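You operate a simulated robot arm through the tools that you are given. There is no shell and no other tool. Be economical: measure what you need, move in short steps, check, and stop when the job is done.

Carry out the task below with a simulated two-armed robot. There is one attempt and no reset: what you move stays moved.

JOB
Pick up the tote from the right shelf of the air jet table with one hand, pass it to the other hand and put it on the top of the sliding grate.

The check looks at the end state, three seconds after you hand in, the way a careful person would. Anything else that was tipped, shoved, dropped, spilled or broken makes it a failure.

ROBOT AND FRAMES
Two 7-joint arms with two-finger parallel grippers on one trunk, on a base that drives. Base frame: it is fixed to the floor where the robot stands at the start and does not move with it; the origin is under the middle of the robot, x ahead of it, y to its left, z up; the surface under the hand at the start is at about z = 800. Lengths are in mm, angles in rad, forces in N, time in s.
The left shoulder is at the start at [20, 170, 1178], the right one opposite. With the tool pointing down near the work surface each hand reaches from about 100 to 660 mm from the robot's upright axis, wherever it stands, measured 20 degrees to its own side. Places, roughly: top of the sliding grate [2400, 1100, 800]. Payload 3.8 kg a hand.
The TCP of each hand is the grasp point between the finger pads, 30 mm short of the fingertips. In the tool frame z runs along the fingers and y along their closing line. The gripper opens to 110 mm. The fingers are 20 mm wide and 10 mm thick; the gripper's body (48 by 112 mm) begins 55 mm behind the TCP.
Orientation is that of the tool frame in the base frame, as [roll, pitch, yaw] about the fixed x, y, z axes, in that order (R = Rz(yaw) Ry(pitch) Rx(roll)). With the fingers straight down and closing along the base's y, the tool's x points along the base's -x, its y along +y and its z along -z.

CONTROLS
- The arms move only by the tool play_rows. It takes "left_deltas", "right_deltas" or both (then of equal length, played together; a hand with none holds still); each is a list that holds one entry, the list of rows, each a list of 7 numbers: the shift along the tool's x, y, z in mm, then the turn, a rotation vector about the tool's x, y, z in rad, then the gripper command, from -1 (fully open) to 1 (shut), values between in proportion. In form: [[[dx, dy, dz, wx, wy, wz, grip], ...]]. A call has 1 to 20 rows; each row shifts and turns the commanded pose from where the row before left it, along the tool's axes as they then stand. Rows are played at 5 a second. More than 50 mm and 0.15 rad between two rows, or a gripper value outside its range, and nothing of the call is played. A pose out of reach is approached as far as the arm can. The call stops where the force on the tool passes 40 N (or 10 N more than at its start, if that is more) or the arm is blocked; 0.2 s more then pass. The fingers move at their own pace (about 72 mm/s each) and stop on an object; they squeeze with about 44 N. The grip force told is the motor's: it shows also when the fingers shut on nothing. Time passes only in rows, and 0.2 s behind the last, so rows that do not move let the fingers close. The reply holds the time, the measured pose of the TCP, the force on the tool along the base axes, the opening and the grip force, in the units named above and with some noise, with the torque about the TCP (base axes, N m) and any sound that the robot's microphone picked up, and new pictures: "show" is both (left out), scene, wrist or none (wrist: the cameras of the hands that moved).
- Cameras (640 x 400 px; columns grow to the right, rows downward): "scene" is now at [105.7, 17.7, 1323.2]; the picture's right is [0.17, -0.98, 0.00], its down [-0.61, -0.11, -0.78] and it looks along [0.77, 0.14, -0.62] (base axes); focal length 268 px, centre (320, 200). "left" rides on the left gripper at [72, -17, -103] in its tool frame; the picture's right is [0.23, 0.97, 0.00], its down [-0.76, 0.18, -0.62] and it looks along [-0.61, 0.14, 0.78] (tool axes); focal length 222 px, centre (320, 200). "right" rides on the right gripper at [72, 17, -103] in its tool frame; the picture's right is [-0.23, 0.97, 0.00], its down [-0.76, -0.18, -0.62] and it looks along [-0.61, -0.14, 0.78] (tool axes); focal length 222 px, centre (320, 200). There is no depth. A picture from a camera that has moved, and an enlarged one, comes with that camera's place and axes in the base frame and with its lens.
- lift_body(by): slides the trunk up (or, below 0, down) by that many mm; the arms and the scene camera ride with it, the base frame stays. It gives what a move gives, with no picture.
- roll_base(legs): drives the robot by 1 to 6 legs, each [ahead, turn to the left] in mm and rad, along the robot's own axes; the way and the turn of a leg run together, so that a leg with both is an arc; at most 1500 mm and 3.142 rad a leg. The arms and the cameras ride along, it lands a little off, and it stops where it bumps. It gives what a move gives, and a new picture of the scene camera.
- aim_head(pan, tilt): turns the head with the scene camera to pan (to the left, within 1.396 rad either way) and tilt (down, from -0.506 to 1.204), counted from straight ahead of the robot. It gives what a move gives, and a new picture of the scene camera.
- enlarge(camera, box): a new picture of the part [left, top, right, bottom] of that camera's present view, enlarged. The clock stands still meanwhile.
- job_done(): hands the job in; it is judged then, once.

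Go step by step. Nothing tells you exact positions but the pictures and the camera data: compare them with the known pose of the tool, close in by small moves and look again before you grip or let go. The budget is 120 turns and 260 pictures, counting those below and the enlarged ones. Unless the task says otherwise, let go and move clear before handing in, and close with one line.

The tools are called as name(argument=value, ...) on one line, values as JSON. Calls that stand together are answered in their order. play_rows: Moves the arms, as the interface text tells. Its arguments: {"type":"object","properties":{"left_deltas":{"type":"array","items":{"type":"array","items":{"type":"array","items":{"type":"number"}}}},"right_deltas":{"type":"array","items":{"type":"array","items":{"type":"array","items":{"type":"number"}}}},"show":{"type":"string","enum":["both","scene","wrist","none"]}},"required":[]} The other tools are called the same way: lift_body (by) slides the trunk up or down; roll_base (legs) drives the base; aim_head (pan, tilt) turns the head that bears the scene camera; enlarge (camera, box) takes an enlarged picture of a part of a camera's view; job_done () hands the job in.

At the start:

```text
time: 0.0
left_tool_pos: [509.7, 275.7, 1063.5]
left_ee_rot: [-3.141, 0.001, -3.139]
left_ft_force: [-0.3, 0.3, 0.0]
left_torque: [0.01, 0.0, -0.03]
left_grip_width: 110.2
left_gripper_force: 0.1
right_tool_pos: [434.4, -135.9, 1110.9]
right_ee_rot: [-3.141, -0.001, 3.141]
right_ft_force: [-1.0, -0.4, 0.3]
right_torque: [-0.03, -0.01, 0.03]
right_grip_width: 109.9
right_gripper_force: 0.0
trunk travel left (down, up): [-275.0, 295.0]
robot x, y, heading: [-2.7, 2.8, 0.002]
head pan, tilt: [0.173, 0.67]
```

scene: 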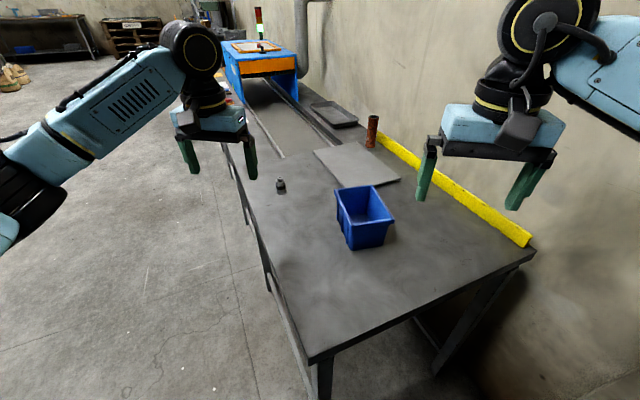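
right: 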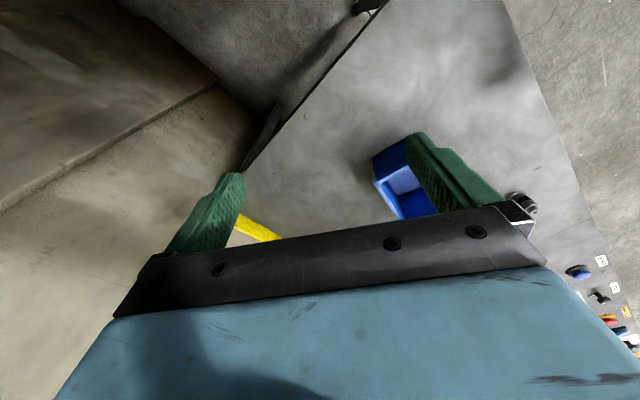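
left: 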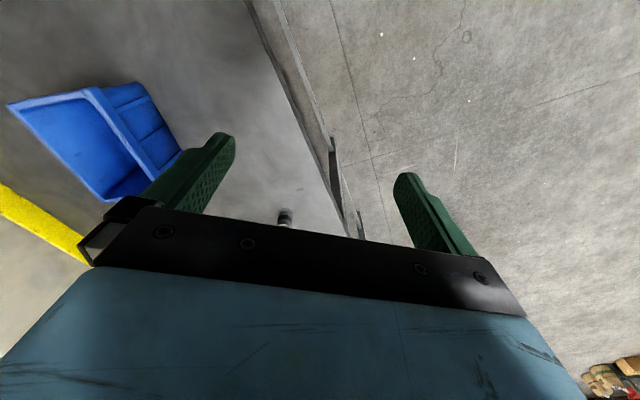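

I see a blue tote on the near table and other things further off. I look closer first.

enlarge(camera="scene", box=[200, 0, 440, 150])

enlarge(camera="scene", box=[260, 130, 480, 270])

aim_head(pan=0.45, tilt=0.3)

```text
2.67 times, centred on (320, 75) of scene
camera zoom: at [105.7, 17.7, 1323.2], right [0.17, -0.98, 0.0], down [-0.61, -0.11, -0.78], along [0.77, 0.14, -0.62], focal length 715 px, centre (320, 533)
```

zoom: 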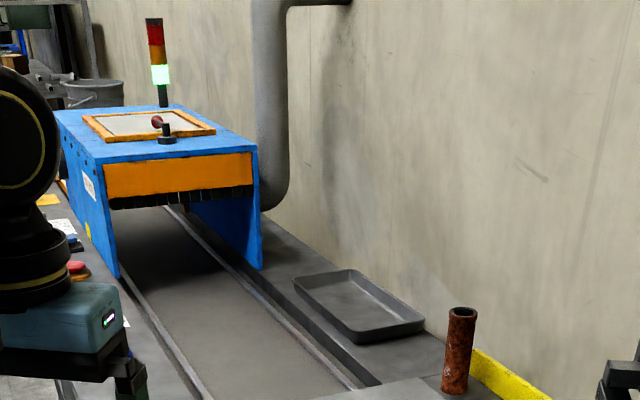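

```text
2.86 times, centred on (370, 200) of scene
camera zoom: at [105.7, 17.7, 1323.2], right [0.17, -0.98, 0.0], down [-0.61, -0.11, -0.78], along [0.77, 0.14, -0.62], focal length 766 px, centre (177, 200)
```

zoom: 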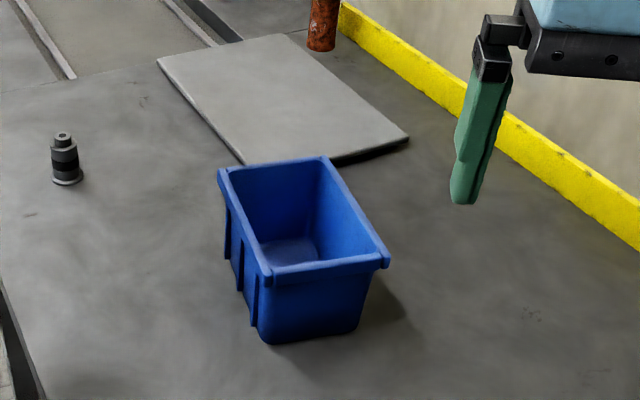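

```text
time: 0.8
left_tool_pos: [508.6, 275.7, 1063.4]
left_ee_rot: [-3.141, 0.0, -3.141]
left_ft_force: [0.0, -0.3, 0.3]
left_torque: [0.03, 0.03, 0.03]
left_grip_width: 109.9
left_gripper_force: 0.2
right_tool_pos: [433.6, -135.0, 1112.9]
right_ee_rot: [3.14, 0.0, 3.141]
right_ft_force: [0.0, 0.0, -0.8]
right_torque: [-0.01, -0.01, -0.01]
right_grip_width: 109.8
right_gripper_force: 0.0
trunk travel left (down, up): [-275.0, 295.0]
robot x, y, heading: [-1.4, -2.3, 0.001]
head pan, tilt: [0.45, 0.3]
camera scene: at [105.0, 43.5, 1356.6], right [0.43, -0.9, 0.0], down [-0.27, -0.13, -0.96], along [0.86, 0.42, -0.3], focal length 268 px, centre (320, 200)
```

scene: 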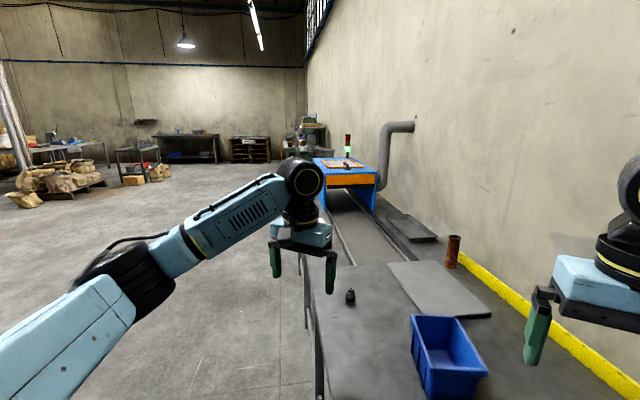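

The table runs away to the left-ahead at about 34°, and the tote stands near (630, 0) with its long axis about 23° off base x. I take the right hand over the near end wall with its closing line along the tote, to look before gripping.

play_rows(right_deltas=[[[-33, 28, 20, 0, 0, 0, -1], [-33, 28, 20, 0, 0, 0, -1], [-33, 28, 20, 0, 0, 0, -1], [-33, 28, 20, 0, 0, 0, -1], [0, 0, 0, 0, 0, 0.146, -1], [0, 0, 0, 0, 0, 0.146, -1], [0, 0, 0, 0, 0, 0.146, -1], [0, 0, 0, 0, 0, 0.146, -1], [0, 0, 0, 0, 0, 0.146, -1], [0, 0, 0, 0, 0, 0.146, -1], [0, 0, 0, 0, 0, 0.146, -1], [0, 0, 0, 0, 0, 0.146, -1], [0, 0, 0, 0, 0, 0, -1]]], show="wrist")

aim_head(pan=0.0, tilt=0.75)

```text
time: 3.6
left_tool_pos: [508.8, 275.7, 1063.6]
left_ee_rot: [-3.14, -0.001, -3.138]
left_ft_force: [-0.5, -0.4, -1.1]
left_torque: [-0.02, 0.0, -0.03]
left_grip_width: 110.0
left_gripper_force: 0.0
right_tool_pos: [566.2, -24.1, 1031.1]
right_ee_rot: [-3.141, 0.001, 1.971]
right_ft_force: [0.3, 0.0, -0.9]
right_torque: [0.01, 0.03, 0.01]
right_grip_width: 110.0
right_gripper_force: 0.1
trunk travel left (down, up): [-275.0, 295.0]
robot x, y, heading: [0.3, -0.9, 0.0]
head pan, tilt: [0.45, 0.3]
camera right: at [554.1, 49.9, 1134.4], right [0.99, 0.17, 0.0], down [0.13, -0.77, 0.62], along [0.11, -0.61, -0.78], focal length 222 px, centre (320, 200)
```

right: 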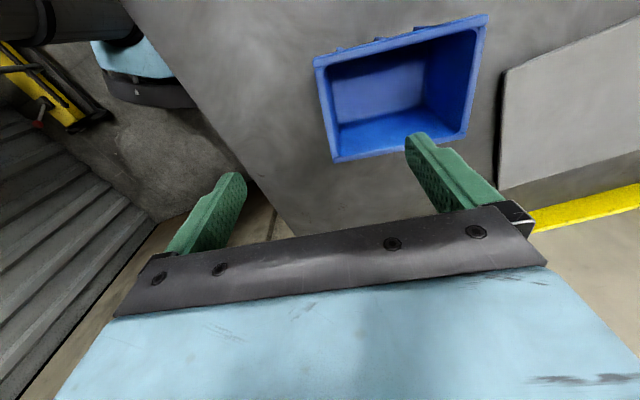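

```text
time: 4.5
left_tool_pos: [510.2, 275.8, 1063.7]
left_ee_rot: [-3.141, 0.0, -3.14]
left_ft_force: [0.1, -0.1, -0.3]
left_torque: [0.02, 0.01, -0.01]
left_grip_width: 110.3
left_gripper_force: 0.1
right_tool_pos: [566.1, -24.1, 1031.5]
right_ee_rot: [3.141, 0.0, 1.973]
right_ft_force: [0.3, 0.7, 0.7]
right_torque: [0.03, 0.0, 0.01]
right_grip_width: 110.3
right_gripper_force: 0.1
trunk travel left (down, up): [-275.0, 295.0]
robot x, y, heading: [0.2, -0.8, 0.001]
head pan, tilt: [0.0, 0.75]
camera scene: at [103.8, 3.0, 1316.4], right [0.0, -1.0, 0.0], down [-0.68, 0.0, -0.73], along [0.73, 0.0, -0.68], focal length 268 px, centre (320, 200)
```

scene: 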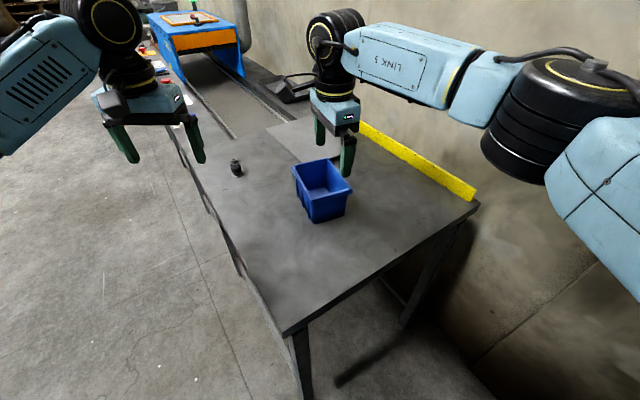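

The rim's near edge midpoint comes out near (574, -28) and the tote yaw near 0.37 rad. I lower to just above the rim and look.

play_rows(right_deltas=[[[-6.5, 10, 0, 0, 0, 0.03, -1], [0, 0, 30, 0, 0, 0, -1], [0, 0, 30, 0, 0, 0, -1], [0, 0, 35, 0, 0, 0, -1], [0, 0, 0, 0, 0, 0, -1]]], show="both")

enlarge(camera="scene", box=[250, 100, 410, 230])

```text
time: 5.8
left_tool_pos: [509.6, 274.6, 1063.3]
left_ee_rot: [3.141, 0.001, -3.139]
left_ft_force: [1.2, -0.2, 1.3]
left_torque: [0.02, 0.01, 0.0]
left_grip_width: 110.0
left_gripper_force: 0.1
right_tool_pos: [576.9, -25.2, 935.6]
right_ee_rot: [-3.141, -0.001, 1.942]
right_ft_force: [0.0, 0.0, 0.4]
right_torque: [-0.02, -0.01, 0.01]
right_grip_width: 110.2
right_gripper_force: 0.1
trunk travel left (down, up): [-275.0, 295.0]
robot x, y, heading: [-1.7, 1.0, 0.004]
head pan, tilt: [0.0, 0.75]
camera scene: at [103.6, 2.9, 1316.4], right [0.0, -1.0, 0.0], down [-0.68, 0.0, -0.73], along [0.73, 0.0, -0.68], focal length 268 px, centre (320, 200)
camera right: at [567.3, 49.0, 1039.2], right [0.99, 0.14, 0.0], down [0.11, -0.77, 0.62], along [0.09, -0.62, -0.78], focal length 222 px, centre (320, 200)
```

scene: 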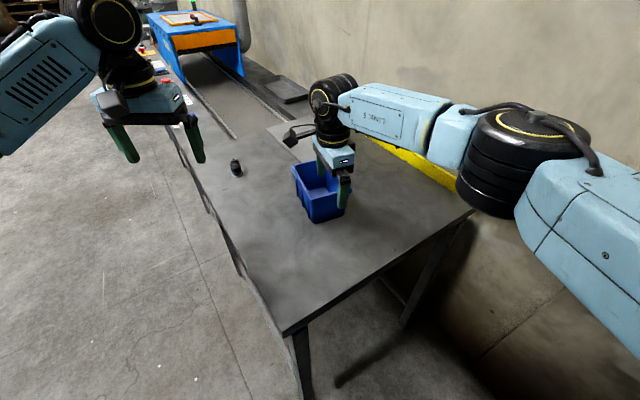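
right: 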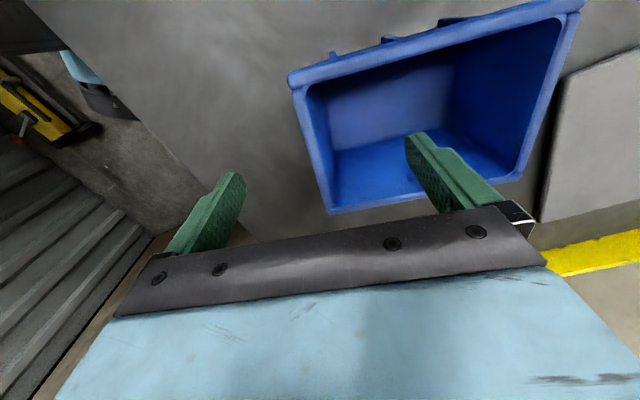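

```text
3.08 times, centred on (330, 165) of scene
camera zoom: at [103.6, 2.9, 1316.4], right [0.0, -1.0, 0.0], down [-0.68, 0.0, -0.73], along [0.73, 0.0, -0.68], focal length 825 px, centre (289, 308)
```

zoom: 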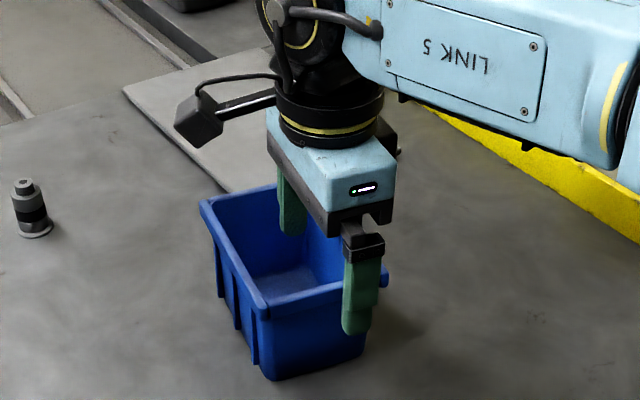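

The inner finger is over the cavity and the outer one clear of the near wall, with the rim at about z = 893. I go down and shut.

play_rows(right_deltas=[[[0, 4, 18, 0, 0, 0, -1], [0, 0, 18, 0, 0, 0, -1], [0, 0, 17, 0, 0, 0, -1], [0, 0, 16, 0, 0, 0, -1], [0, 0, 0, 0, 0, 0, -1]]], show="both")

enlarge(camera="scene", box=[250, 100, 410, 230])

```text
time: 7.0
left_tool_pos: [509.3, 275.3, 1063.3]
left_ee_rot: [3.141, -0.001, -3.139]
left_ft_force: [-0.9, 1.0, 1.3]
left_torque: [0.02, 0.0, -0.03]
left_grip_width: 109.8
left_gripper_force: 0.0
right_tool_pos: [581.6, -24.1, 867.6]
right_ee_rot: [-3.14, -0.001, 1.943]
right_ft_force: [0.2, -0.9, 0.4]
right_torque: [0.04, 0.0, -0.03]
right_grip_width: 110.1
right_gripper_force: 0.1
trunk travel left (down, up): [-275.0, 295.0]
robot x, y, heading: [0.5, -1.1, 0.003]
head pan, tilt: [0.0, 0.75]
camera scene: at [103.7, 2.9, 1316.3], right [0.0, -1.0, 0.0], down [-0.68, 0.0, -0.73], along [0.73, 0.0, -0.68], focal length 268 px, centre (320, 200)
camera right: at [571.7, 49.7, 969.8], right [0.99, 0.14, 0.0], down [0.11, -0.77, 0.62], along [0.09, -0.62, -0.78], focal length 222 px, centre (320, 200)
```

scene: 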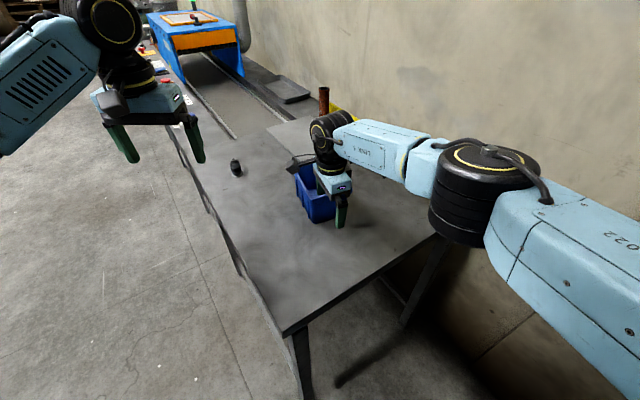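
right: 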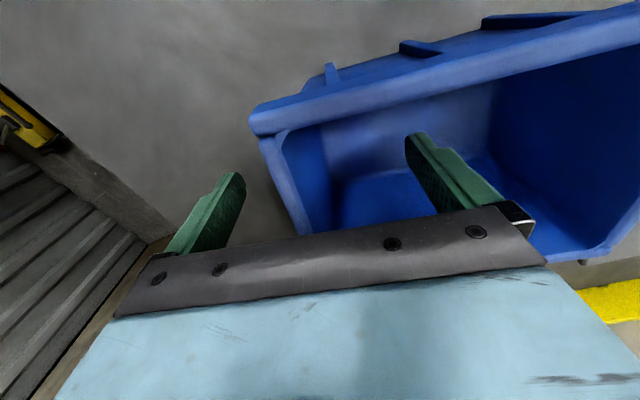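

```text
3.08 times, centred on (330, 165) of scene
camera zoom: at [103.7, 2.9, 1316.3], right [0.0, -1.0, 0.0], down [-0.68, 0.0, -0.73], along [0.73, 0.0, -0.68], focal length 825 px, centre (289, 308)
```

zoom: 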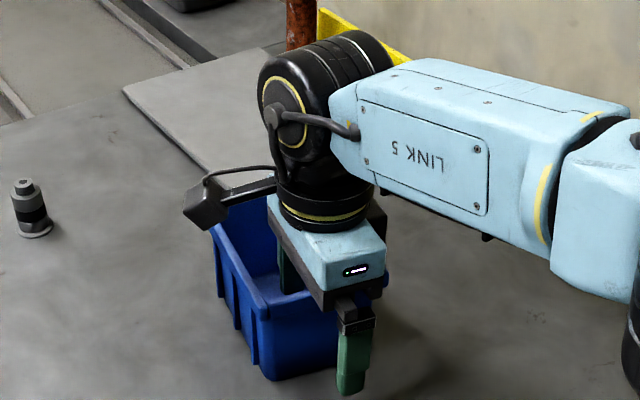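

play_rows(right_deltas=[[[0, -3, 0, 0, 0, 0, -0.5], [0, 0, 0, 0, 0, 0, 0.2], [0, 0, 0, 0, 0, 0, 0.6], [0, 0, 0, 0, 0, 0, 1], [0, 0, 0, 0, 0, 0, 1], [0, 0, 0, 0, 0, 0, 1]]], show="wrist")

enlarge(camera="scene", box=[250, 100, 410, 230])

```text
time: 8.3
left_tool_pos: [508.7, 276.4, 1064.8]
left_ee_rot: [3.141, 0.001, -3.141]
left_ft_force: [-0.2, 0.5, -0.3]
left_torque: [0.01, 0.02, -0.03]
left_grip_width: 110.0
left_gripper_force: 0.1
right_tool_pos: [578.3, -24.0, 870.3]
right_ee_rot: [3.135, -0.002, 1.944]
right_ft_force: [4.9, 3.2, 13.5]
right_torque: [0.83, -2.2, 0.23]
right_grip_width: 3.2
right_gripper_force: 43.0
trunk travel left (down, up): [-275.0, 295.0]
robot x, y, heading: [3.4, 4.9, 0.002]
head pan, tilt: [0.0, 0.75]
camera right: at [568.8, 49.6, 972.9], right [0.99, 0.14, 0.01], down [0.11, -0.78, 0.62], along [0.09, -0.61, -0.78], focal length 222 px, centre (320, 200)
```

right: 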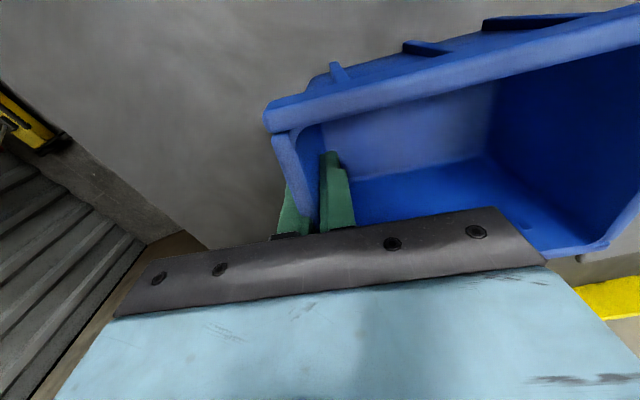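

```text
3.08 times, centred on (330, 165) of scene
camera zoom: at [102.8, 3.2, 1316.5], right [0.0, -1.0, 0.0], down [-0.68, 0.0, -0.73], along [0.73, 0.0, -0.68], focal length 825 px, centre (289, 308)
```

zoom: 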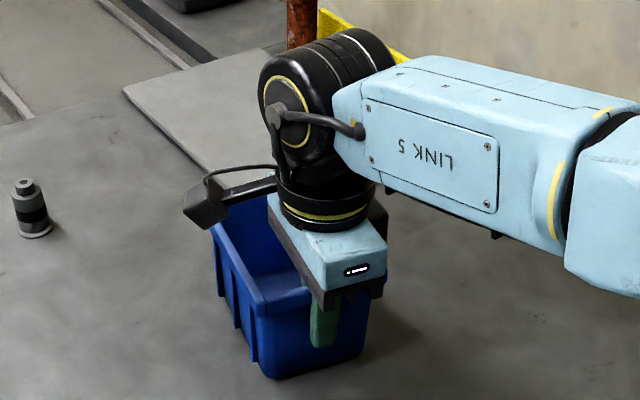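

The wall (3 mm) is gripped. I lift a little and check.

play_rows(right_deltas=[[[0, 0, -10, 0, 0, 0, 1], [0, 0, -20, 0, 0, 0, 1], [0, 0, -25, 0, 0, 0, 1], [0, 0, -30, 0, 0, 0, 1], [0, 0, -30, 0, 0, 0, 1], [0, 0, 0, 0, 0, 0, 1]]], show="both")

```text
time: 9.8
left_tool_pos: [509.8, 275.5, 1064.1]
left_ee_rot: [-3.141, 0.001, -3.141]
left_ft_force: [-0.4, 0.9, -0.1]
left_torque: [0.01, -0.04, -0.02]
left_grip_width: 110.0
left_gripper_force: 0.1
right_tool_pos: [579.6, -24.3, 982.1]
right_ee_rot: [-3.138, 0.0, 1.942]
right_ft_force: [-0.2, 0.6, -1.5]
right_torque: [-0.03, 0.13, -0.02]
right_grip_width: 2.6
right_gripper_force: 42.8
trunk travel left (down, up): [-275.0, 295.0]
robot x, y, heading: [1.1, -0.8, 0.002]
head pan, tilt: [0.0, 0.75]
camera scene: at [104.1, 2.9, 1316.3], right [0.0, -1.0, 0.0], down [-0.68, 0.0, -0.73], along [0.73, 0.0, -0.68], focal length 268 px, centre (320, 200)
camera right: at [569.8, 48.8, 1085.1], right [0.99, 0.14, 0.0], down [0.11, -0.77, 0.62], along [0.09, -0.62, -0.78], focal length 222 px, centre (320, 200)
```

scene: 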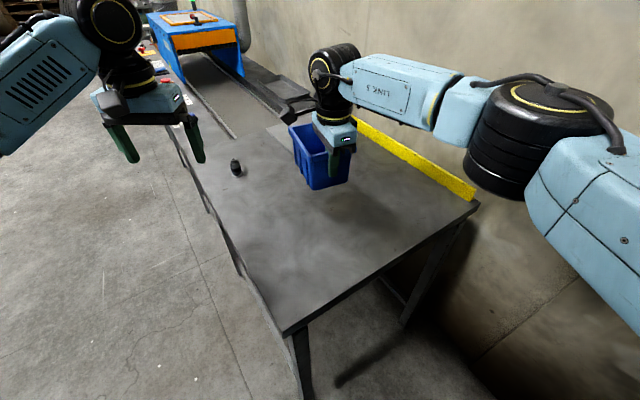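
right: 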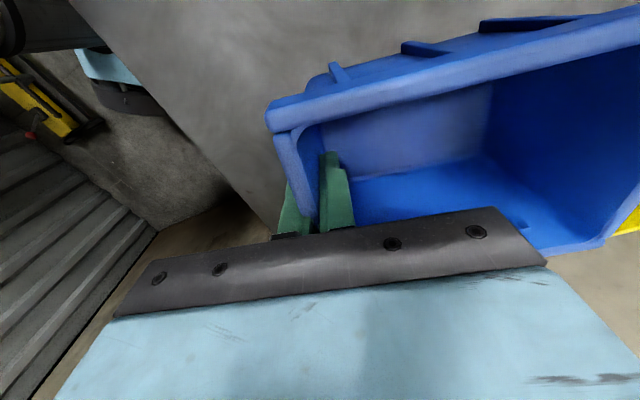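

The tote hangs level and is light. I turn the right hand back to neutral so the tote reaches to the left, and bring it in front of the robot.

play_rows(right_deltas=[[[0, 0, -10, 0, 0, -0.1, 1], [0, 0, -10, 0, 0, -0.14, 1], [0, 0, -10, 0, 0, -0.14, 1], [0, 0, 0, 0, 0, -0.14, 1], [0, 0, 0, 0, 0, -0.14, 1], [0, 0, 0, 0, 0, -0.14, 1], [0, 0, 0, 0, 0, -0.14, 1], [0, 0, 0, 0, 0, -0.14, 1], [0, 0, 0, 0, 0, -0.119, 1], [25, -16, 0, 0, 0, 0, 1], [25, -16, 0, 0, 0, 0, 1], [25, -16, 0, 0, 0, 0, 1], [0, 0, 0, 0, 0, 0, 1]]], show="both")

enlarge(camera="left", box=[0, 0, 400, 250])

```text
time: 12.6
left_tool_pos: [508.7, 276.5, 1064.4]
left_ee_rot: [-3.142, -0.002, -3.139]
left_ft_force: [-0.7, -0.6, -0.2]
left_torque: [-0.01, -0.04, 0.0]
left_grip_width: 110.0
left_gripper_force: 0.0
right_tool_pos: [504.6, -73.8, 1011.3]
right_ee_rot: [-3.141, -0.003, 3.141]
right_ft_force: [-0.1, -0.5, -0.8]
right_torque: [-0.1, -0.02, 0.03]
right_grip_width: 2.7
right_gripper_force: 42.8
trunk travel left (down, up): [-275.0, 295.0]
robot x, y, heading: [-0.6, 1.7, 0.005]
head pan, tilt: [0.0, 0.75]
camera scene: at [104.1, 3.4, 1316.3], right [0.0, -1.0, 0.0], down [-0.68, 0.0, -0.73], along [0.73, 0.0, -0.68], focal length 268 px, centre (320, 200)
camera right: at [433.1, -56.0, 1114.9], right [0.23, 0.97, 0.0], down [0.76, -0.18, 0.62], along [0.61, -0.14, -0.78], focal length 222 px, centre (320, 200)
```

scene: 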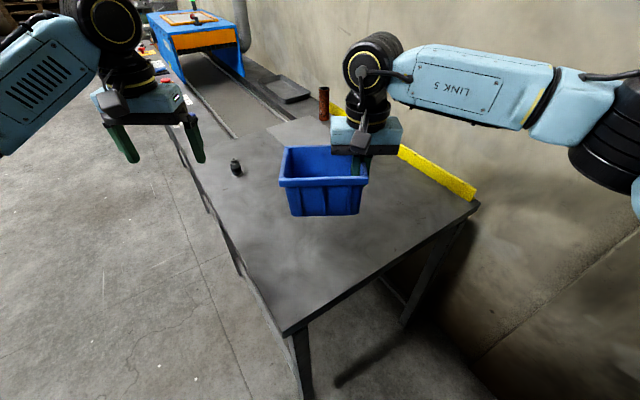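
right: 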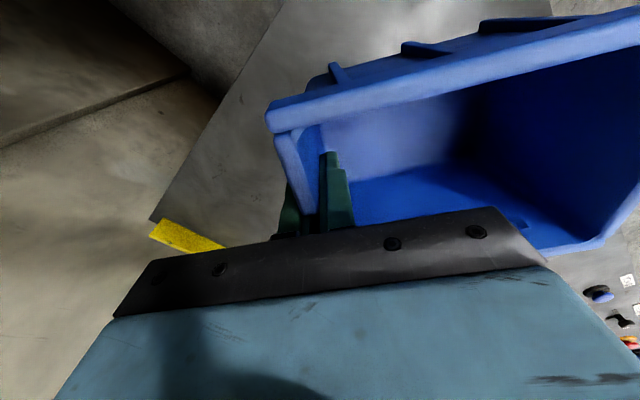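

```text
1.60 times, centred on (200, 125) of left
camera zoom: at [437.3, 259.5, 1166.7], right [-0.23, 0.97, 0.0], down [0.76, 0.18, 0.62], along [0.61, 0.14, -0.78], focal length 355 px, centre (512, 320)
```

zoom: 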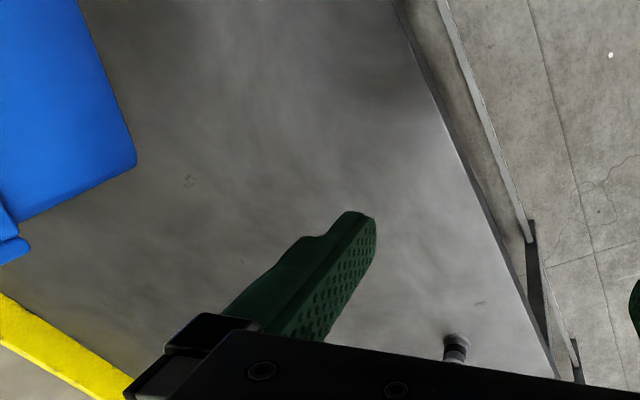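

The tote's free left wall should be near y ≈ 72 with the rim at z ≈ 1034. I bring the left hand above it, fingers clear, and look.

play_rows(left_deltas=[[[0, 0, -25, 0, 0, 0, -1], [0, 0, -25, 0, 0, 0, -1], [1, -40, 0, 0, 0, 0, -1], [1, -40, 0, 0, 0, 0, -1], [1, -40, 0, 0, 0, 0, -1], [1, -40, 0, 0, 0, 0, -1], [1, -40, 0, 0, 0, 0, -1], [0, 0, 0, 0, 0, 0, -1]]], right_deltas=[[[0, 0, 0, 0, 0, 0, 1], [0, 0, 0, 0, 0, 0, 1], [0, 0, 0, 0, 0, 0, 1], [0, 0, 0, 0, 0, 0, 1], [0, 0, 0, 0, 0, 0, 1], [0, 0, 0, 0, 0, 0, 1], [0, 0, 0, 0, 0, 0, 1], [0, 0, 0, 0, 0, 0, 1]]], show="both")

enlarge(camera="scene", box=[240, 80, 400, 220])

```text
time: 14.3
left_tool_pos: [505.2, 75.0, 1114.3]
left_ee_rot: [-3.141, 0.001, -3.14]
left_ft_force: [0.5, -0.6, 0.1]
left_torque: [-0.03, 0.0, 0.01]
left_grip_width: 109.8
left_gripper_force: 0.1
right_tool_pos: [503.2, -74.6, 1012.3]
right_ee_rot: [3.14, -0.001, -3.14]
right_ft_force: [0.1, -0.4, -1.6]
right_torque: [-0.1, 0.0, 0.0]
right_grip_width: 2.7
right_gripper_force: 42.3
trunk travel left (down, up): [-275.0, 295.0]
robot x, y, heading: [4.7, 1.9, 0.002]
head pan, tilt: [0.0, 0.75]
camera scene: at [103.8, 3.6, 1316.3], right [0.0, -1.0, 0.0], down [-0.68, 0.0, -0.73], along [0.73, 0.0, -0.68], focal length 268 px, centre (320, 200)
camera right: at [433.1, -55.7, 1115.1], right [0.23, 0.97, 0.0], down [0.76, -0.18, 0.62], along [0.61, -0.14, -0.78], focal length 222 px, centre (320, 200)
camera left: at [433.0, 59.1, 1216.7], right [-0.23, 0.97, 0.0], down [0.76, 0.18, 0.62], along [0.61, 0.14, -0.78], focal length 222 px, centre (320, 200)
```

scene: 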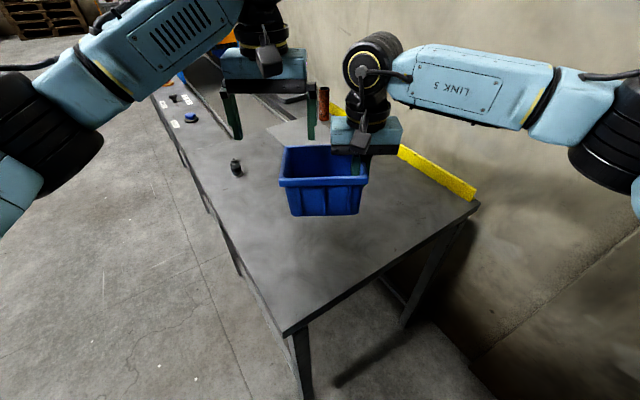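
right: 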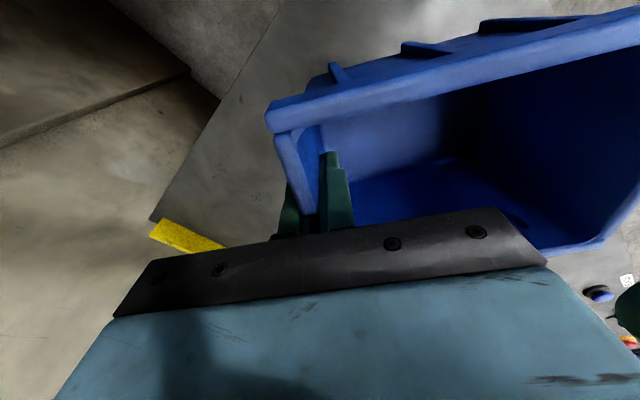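
left: 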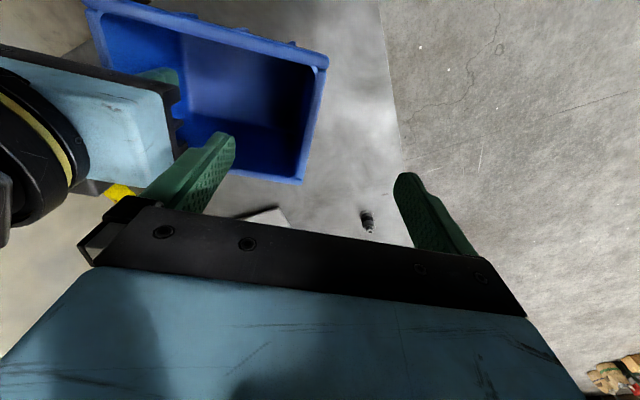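

```text
2.86 times, centred on (320, 150) of scene
camera zoom: at [103.8, 3.6, 1316.3], right [0.0, -1.0, 0.0], down [-0.68, 0.0, -0.73], along [0.73, 0.0, -0.68], focal length 766 px, centre (320, 343)
```

zoom: 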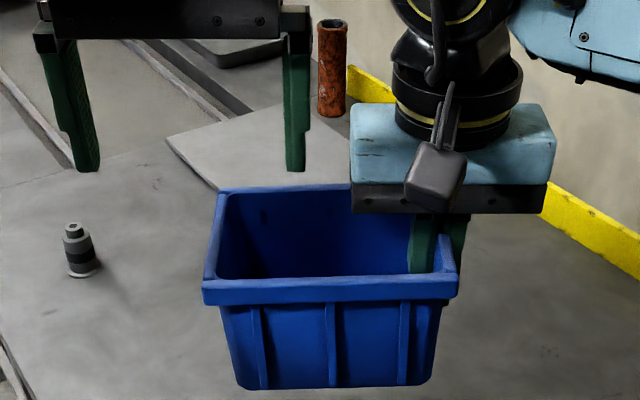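

The left rim's outer edge is at y ≈ 69, x ≈ 506. I set the left hand to y ≈ 64 and go down over the wall.

play_rows(left_deltas=[[[0, -11, 0, 0, 0, 0, -1], [0, 0, 25, 0, 0, 0, -1], [0, 0, 25, 0, 0, 0, -1], [0, 0, 25, 0, 0, 0, -1], [0, 0, 25, 0, 0, 0, -1], [0, 0, 0, 0, 0, 0, -1]]], right_deltas=[[[0, 0, 0, 0, 0, 0, 1], [0, 0, 0, 0, 0, 0, 1], [0, 0, 0, 0, 0, 0, 1], [0, 0, 0, 0, 0, 0, 1], [0, 0, 0, 0, 0, 0, 1], [0, 0, 0, 0, 0, 0, 1]]], show="wrist")

enlarge(camera="scene", box=[240, 80, 400, 220])

```text
time: 15.8
left_tool_pos: [505.2, 65.2, 1012.7]
left_ee_rot: [-3.141, 0.0, -3.141]
left_ft_force: [0.2, -0.3, -0.1]
left_torque: [-0.02, 0.0, -0.02]
left_grip_width: 109.8
left_gripper_force: 0.0
right_tool_pos: [504.0, -73.9, 1011.4]
right_ee_rot: [-3.141, 0.0, 3.141]
right_ft_force: [0.6, 0.4, -2.2]
right_torque: [-0.1, -0.03, 0.0]
right_grip_width: 2.5
right_gripper_force: 42.3
trunk travel left (down, up): [-275.0, 295.0]
robot x, y, heading: [0.4, -0.2, 0.001]
head pan, tilt: [0.0, 0.75]
camera right: at [433.1, -56.3, 1115.1], right [0.23, 0.97, 0.0], down [0.76, -0.18, 0.62], along [0.61, -0.14, -0.78], focal length 222 px, centre (320, 200)
camera left: at [432.3, 47.8, 1117.2], right [-0.23, 0.97, 0.0], down [0.76, 0.18, 0.62], along [0.61, 0.14, -0.78], focal length 222 px, centre (320, 200)
```

right: 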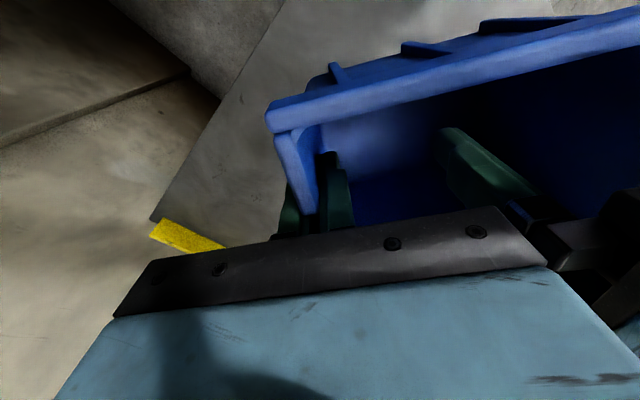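
left: 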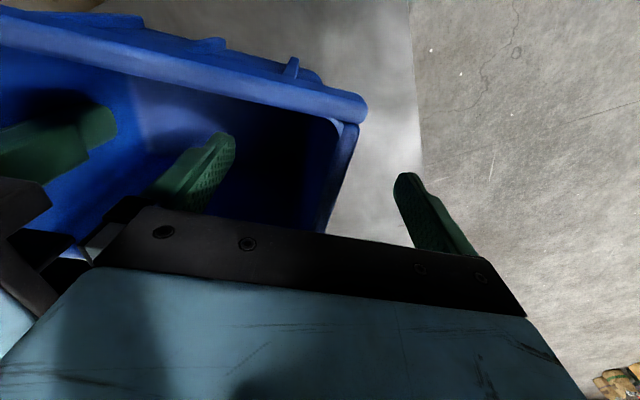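

```text
2.86 times, centred on (320, 150) of scene
camera zoom: at [103.8, 2.9, 1316.3], right [0.0, -1.0, 0.0], down [-0.68, 0.0, -0.73], along [0.73, 0.0, -0.68], focal length 766 px, centre (320, 343)
```

zoom: 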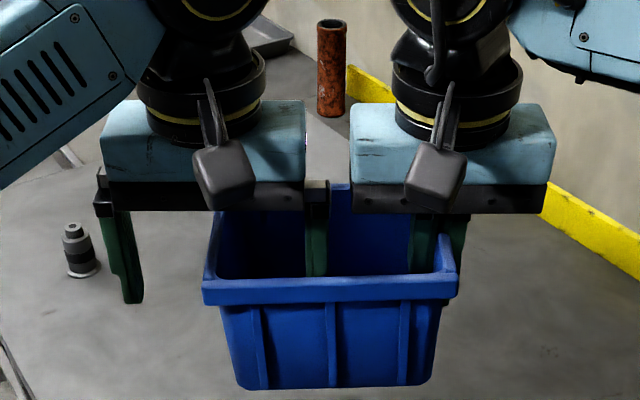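

Close to the mirror image of the right hand's grip, about 4 mm too far left. I correct and close the left gripper.

play_rows(left_deltas=[[[0, -4, 0, 0, 0, 0, -0.6], [0, 0, 0, 0, 0, 0, -0.1], [0, 0, 0, 0, 0, 0, 0.4], [0, 0, 0, 0, 0, 0, 0.8], [0, 0, 0, 0, 0, 0, 1], [0, 0, 0, 0, 0, 0, 1], [0, 0, 0, 0, 0, 0, 1]]], right_deltas=[[[0, 0, 0, 0, 0, 0, 1], [0, 0, 0, 0, 0, 0, 1], [0, 0, 0, 0, 0, 0, 1], [0, 0, 0, 0, 0, 0, 1], [0, 0, 0, 0, 0, 0, 1], [0, 0, 0, 0, 0, 0, 1], [0, 0, 0, 0, 0, 0, 1]]], show="both")

```text
time: 17.4
left_tool_pos: [505.5, 60.9, 1014.5]
left_ee_rot: [-3.139, 0.001, -3.141]
left_ft_force: [-0.9, 6.1, 5.7]
left_torque: [-2.34, 0.49, -0.11]
left_grip_width: 6.1
left_gripper_force: 44.0
right_tool_pos: [505.7, -73.8, 1011.5]
right_ee_rot: [-3.141, 0.0, 3.138]
right_ft_force: [0.5, -5.0, -7.2]
right_torque: [1.53, -0.46, 0.0]
right_grip_width: 2.4
right_gripper_force: 42.7
trunk travel left (down, up): [-275.0, 295.0]
robot x, y, heading: [2.7, -0.1, 0.001]
head pan, tilt: [0.0, 0.75]
camera scene: at [103.9, 2.9, 1316.3], right [0.0, -1.0, 0.0], down [-0.68, 0.0, -0.73], along [0.73, 0.0, -0.68], focal length 268 px, centre (320, 200)
camera right: at [433.3, -56.5, 1114.7], right [0.23, 0.97, 0.0], down [0.76, -0.18, 0.62], along [0.61, -0.14, -0.78], focal length 222 px, centre (320, 200)
camera left: at [432.6, 44.2, 1117.9], right [-0.23, 0.97, 0.0], down [0.76, 0.18, 0.62], along [0.61, 0.14, -0.78], focal length 222 px, centre (320, 200)
```

scene: 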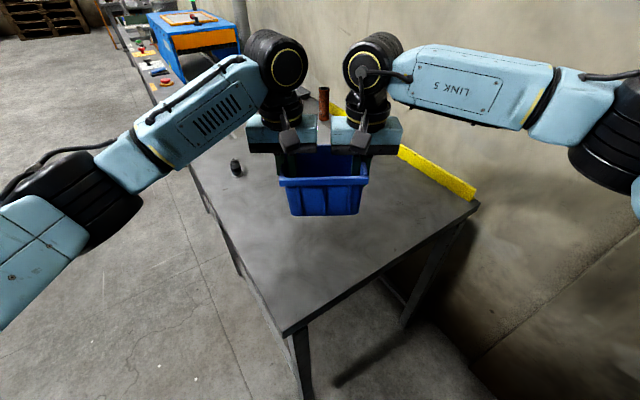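
right: 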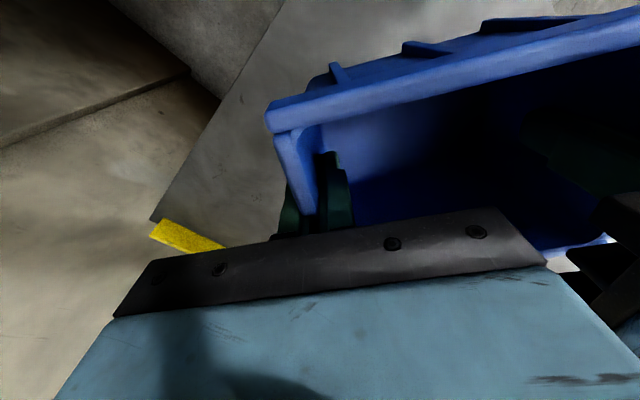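
left: 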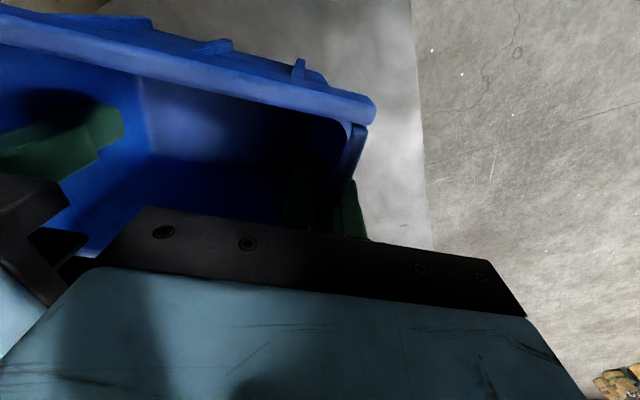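

Both hands hold the tote. I let the right hand open a little, then check the left's hold.

play_rows(left_deltas=[[[0, 0, 0, 0, 0, 0, 1], [0, 0, 0, 0, 0, 0, 1], [0, 0, 0, 0, 0, 0, 1], [0, 0, 0, 0, 0, 0, 1]]], right_deltas=[[[0, 0, 0, 0, 0, 0, 0.8], [0, 0, 0, 0, 0, 0, 0.6], [0, 0, 0, 0, 0, 0, 0.4], [0, 0, 0, 0, 0, 0, 0.4]]], show="both")

enlarge(camera="scene", box=[240, 80, 400, 220])

```text
time: 18.4
left_tool_pos: [505.5, 60.2, 1014.4]
left_ee_rot: [3.14, -0.001, -3.14]
left_ft_force: [-0.3, -1.1, -0.4]
left_torque: [0.13, 0.01, 0.01]
left_grip_width: 2.5
left_gripper_force: 42.6
right_tool_pos: [504.9, -74.4, 1011.1]
right_ee_rot: [3.141, 0.001, -3.141]
right_ft_force: [-0.4, -0.5, 0.2]
right_torque: [-0.01, -0.02, -0.02]
right_grip_width: 33.0
right_gripper_force: 0.0
trunk travel left (down, up): [-275.0, 295.0]
robot x, y, heading: [0.9, -2.3, 0.004]
head pan, tilt: [0.0, 0.75]
camera scene: at [103.9, 2.9, 1316.3], right [0.0, -1.0, 0.0], down [-0.68, 0.0, -0.73], along [0.73, 0.0, -0.68], focal length 268 px, centre (320, 200)
camera right: at [433.2, -56.3, 1115.1], right [0.23, 0.97, 0.0], down [0.76, -0.18, 0.62], along [0.61, -0.14, -0.78], focal length 222 px, centre (320, 200)
camera left: at [432.5, 44.0, 1117.5], right [-0.23, 0.97, 0.0], down [0.76, 0.18, 0.62], along [0.61, 0.14, -0.78], focal length 222 px, centre (320, 200)
```

scene: 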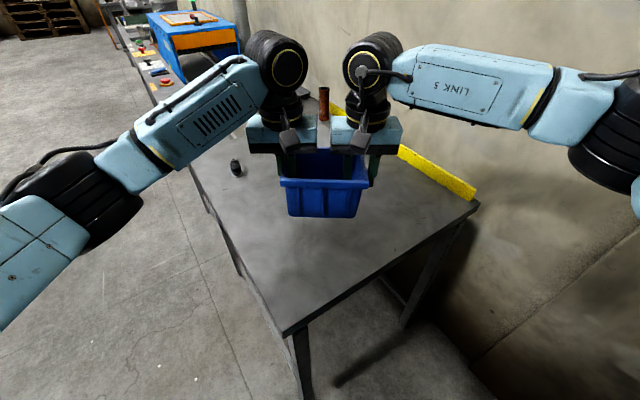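
right: 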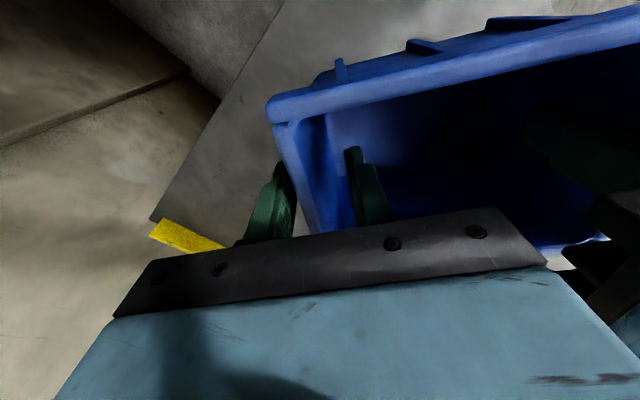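
left: 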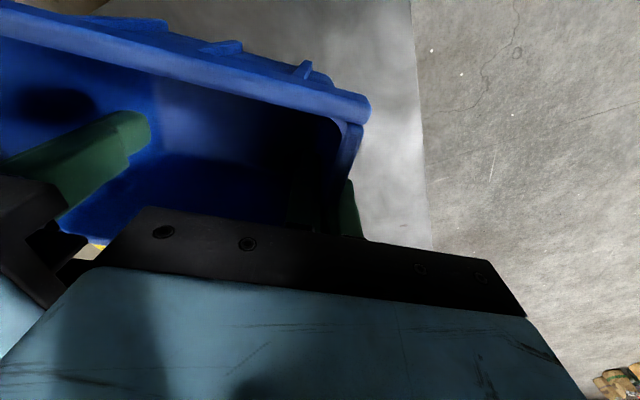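

```text
2.86 times, centred on (320, 150) of scene
camera zoom: at [103.9, 2.9, 1316.3], right [0.0, -1.0, 0.0], down [-0.68, 0.0, -0.73], along [0.73, 0.0, -0.68], focal length 766 px, centre (320, 343)
```

zoom: 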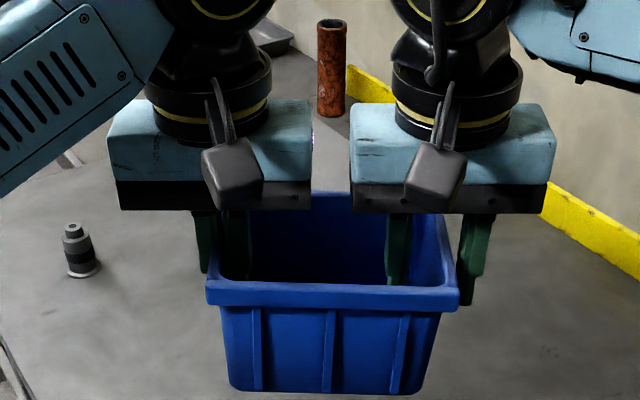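

The left hand carries the tote now. I take the right hand straight up and away.

play_rows(left_deltas=[[[0, 0, 0, 0, 0, 0, 1], [0, 0, 0, 0, 0, 0, 1], [0, 0, 0, 0, 0, 0, 1], [0, 0, 0, 0, 0, 0, 1], [0, 0, 0, 0, 0, 0, 1], [0, 0, 0, 0, 0, 0, 1], [0, 0, 0, 0, 0, 0, 1], [0, 0, 0, 0, 0, 0, 1]]], right_deltas=[[[0, 0, -20, 0, 0, 0, 0.4], [0, 0, -30, 0, 0, 0, 0.4], [0, 0, -40, 0, 0, 0, 0.4], [0, -10, -20, 0, 0, 0, 0.4], [20, -45, 0, 0, 0, 0, 0.4], [20, -45, 0, 0, 0, 0, 0.4], [20, -45, 0, 0, 0, 0, 0.4], [0, 0, 0, 0, 0, 0, 0.4]]], show="scene")

aim_head(pan=0.5, tilt=0.35)

enlarge(camera="scene", box=[220, 100, 400, 220])

```text
time: 20.1
left_tool_pos: [505.5, 61.2, 1013.3]
left_ee_rot: [3.141, 0.0, -3.141]
left_ft_force: [0.2, 0.0, 0.8]
left_torque: [0.11, 0.02, -0.02]
left_grip_width: 2.7
left_gripper_force: 42.8
right_tool_pos: [442.6, -217.5, 1123.3]
right_ee_rot: [3.141, -0.002, -3.141]
right_ft_force: [-0.2, 1.2, -0.4]
right_torque: [-0.01, 0.01, -0.02]
right_grip_width: 32.9
right_gripper_force: 0.0
trunk travel left (down, up): [-275.0, 295.0]
robot x, y, heading: [-0.6, -0.0, 0.004]
head pan, tilt: [0.0, 0.75]
camera scene: at [104.3, 3.8, 1316.3], right [0.0, -1.0, 0.0], down [-0.68, 0.0, -0.73], along [0.73, 0.0, -0.68], focal length 268 px, centre (320, 200)
```

scene: 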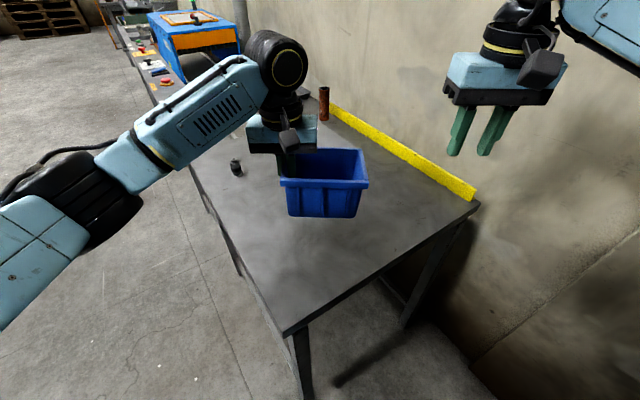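

```text
time: 21.1
left_tool_pos: [504.7, 60.6, 1013.8]
left_ee_rot: [-3.141, -0.001, -3.14]
left_ft_force: [-0.3, 0.4, 0.2]
left_torque: [0.1, 0.0, 0.0]
left_grip_width: 2.8
left_gripper_force: 42.3
right_tool_pos: [444.9, -218.5, 1123.7]
right_ee_rot: [-3.141, -0.001, -3.141]
right_ft_force: [1.0, -0.5, -0.3]
right_torque: [-0.01, 0.02, 0.0]
right_grip_width: 32.8
right_gripper_force: 0.1
trunk travel left (down, up): [-275.0, 295.0]
robot x, y, heading: [2.0, 1.4, 0.002]
head pan, tilt: [0.499, 0.351]
camera scene: at [102.8, 47.4, 1351.9], right [0.48, -0.88, 0.0], down [-0.3, -0.16, -0.94], along [0.82, 0.45, -0.34], focal length 268 px, centre (320, 200)
```

scene: 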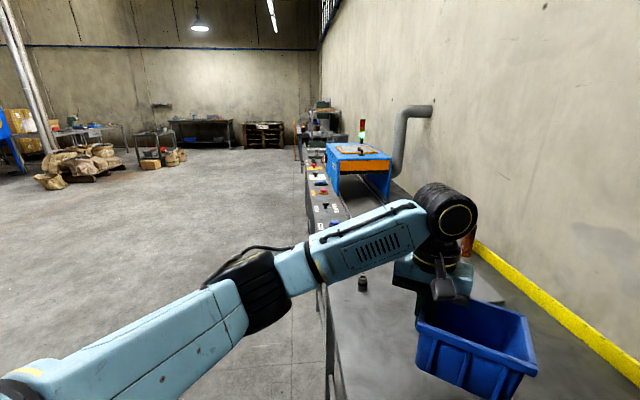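

```text
3.33 times, centred on (310, 160) of scene
camera zoom: at [102.8, 47.4, 1351.9], right [0.48, -0.88, 0.0], down [-0.3, -0.16, -0.94], along [0.82, 0.45, -0.34], focal length 894 px, centre (353, 333)
```

zoom: 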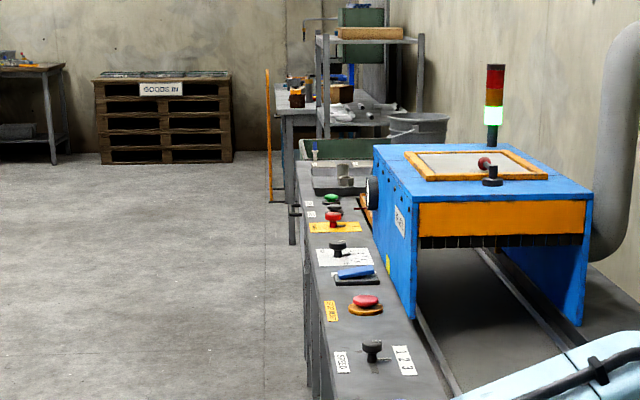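

The tote is in the left hand alone. The machine sits mid-table with a control panel on its left side; before driving I look right and left for obstacles.

aim_head(pan=-1.396, tilt=0.6)

aim_head(pan=1.396, tilt=0.5)

```text
time: 22.9
left_tool_pos: [505.9, 59.9, 1013.5]
left_ee_rot: [-3.14, 0.0, 3.141]
left_ft_force: [-0.1, 0.6, 0.8]
left_torque: [0.1, 0.01, 0.04]
left_grip_width: 2.8
left_gripper_force: 42.6
right_tool_pos: [444.1, -218.4, 1123.9]
right_ee_rot: [3.141, 0.0, 3.142]
right_ft_force: [0.3, -0.4, -0.1]
right_torque: [-0.01, 0.04, 0.02]
right_grip_width: 33.1
right_gripper_force: 0.1
trunk travel left (down, up): [-275.0, 295.0]
robot x, y, heading: [-1.3, 0.0, 0.001]
head pan, tilt: [-1.396, 0.6]
camera scene: at [36.4, -84.1, 1329.2], right [-0.98, -0.17, 0.0], down [-0.1, 0.56, -0.83], along [0.14, -0.81, -0.56], focal length 268 px, centre (320, 200)
```

scene: 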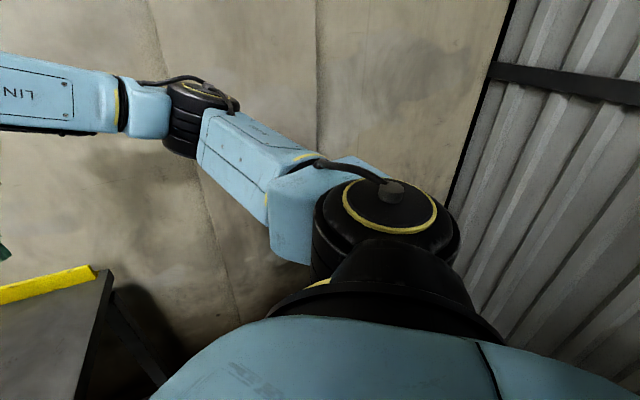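

```text
time: 25.4
left_tool_pos: [505.2, 60.8, 1013.5]
left_ee_rot: [-3.141, -0.001, -3.139]
left_ft_force: [-0.3, 0.6, 0.0]
left_torque: [0.1, -0.03, 0.02]
left_grip_width: 2.8
left_gripper_force: 43.0
right_tool_pos: [443.0, -219.4, 1124.2]
right_ee_rot: [3.141, -0.001, 3.142]
right_ft_force: [0.5, 0.2, 0.1]
right_torque: [-0.02, 0.0, 0.02]
right_grip_width: 32.7
right_gripper_force: 0.0
trunk travel left (down, up): [-275.0, 295.0]
robot x, y, heading: [-2.4, 1.8, -0.005]
head pan, tilt: [1.396, 0.499]
camera scene: at [36.9, 92.5, 1338.3], right [0.98, -0.17, 0.0], down [-0.08, -0.47, -0.88], along [0.15, 0.86, -0.48], focal length 268 px, centre (320, 200)
```

scene: 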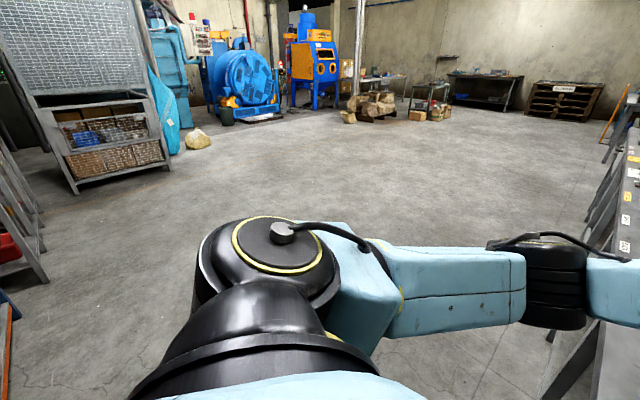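

Left is open floor. I back off a little, turn left, drive clear of the table's left side and turn to run along it.

roll_base(legs=[[-200, 0], [0, 1.3], [700, 0], [0, -0.706]])

aim_head(pan=-0.25, tilt=0.35)

```text
time: 35.5
left_tool_pos: [376.0, 1004.5, 1012.6]
left_ee_rot: [3.14, 0.0, -2.553]
left_ft_force: [-0.1, 0.0, 0.1]
left_torque: [0.11, 0.08, -0.02]
left_grip_width: 3.0
left_gripper_force: 42.8
right_tool_pos: [479.9, 739.3, 1123.4]
right_ee_rot: [-3.141, 0.001, -2.554]
right_ft_force: [-0.1, -0.7, 0.2]
right_torque: [-0.01, -0.03, -0.01]
right_grip_width: 33.0
right_gripper_force: 0.1
trunk travel left (down, up): [-275.0, 295.0]
robot x, y, heading: [-12.1, 675.9, 0.583]
head pan, tilt: [1.396, 0.499]
camera scene: at [-29.6, 772.6, 1338.3], right [0.92, 0.4, 0.0], down [0.19, -0.44, -0.88], along [-0.35, 0.8, -0.48], focal length 268 px, centre (320, 200)
```

scene: 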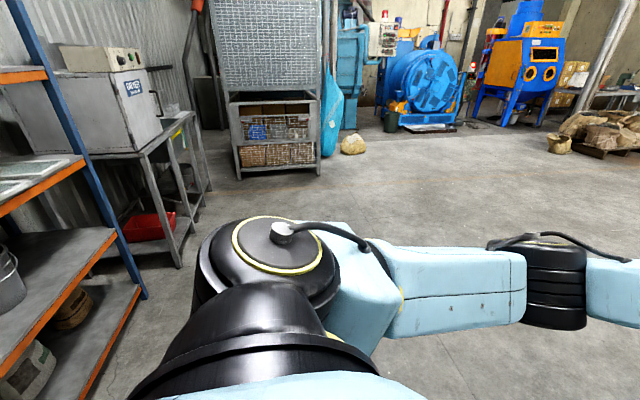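

```text
time: 37.2
left_tool_pos: [374.8, 1005.7, 1013.5]
left_ee_rot: [-3.142, 0.001, -2.555]
left_ft_force: [-0.1, -0.8, -0.6]
left_torque: [0.08, 0.07, -0.05]
left_grip_width: 2.7
left_gripper_force: 42.7
right_tool_pos: [479.2, 739.7, 1123.8]
right_ee_rot: [-3.141, -0.002, -2.555]
right_ft_force: [-0.1, 0.1, -0.3]
right_torque: [-0.02, 0.01, -0.01]
right_grip_width: 32.9
right_gripper_force: 0.1
trunk travel left (down, up): [-275.0, 295.0]
robot x, y, heading: [-10.2, 669.9, 0.591]
head pan, tilt: [-0.25, 0.351]
camera scene: at [94.6, 720.6, 1352.0], right [0.33, -0.94, 0.0], down [-0.32, -0.11, -0.94], along [0.89, 0.31, -0.34], focal length 268 px, centre (320, 200)
```

scene: 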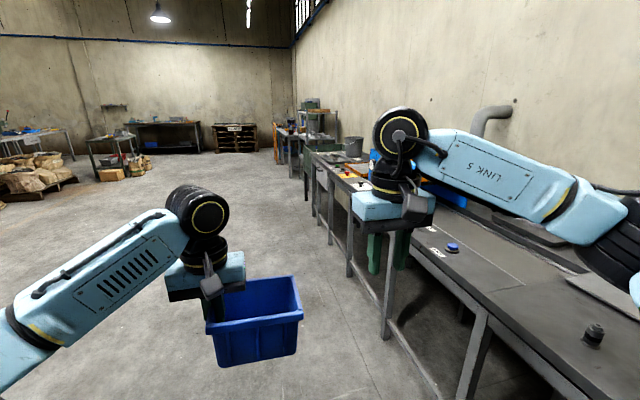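

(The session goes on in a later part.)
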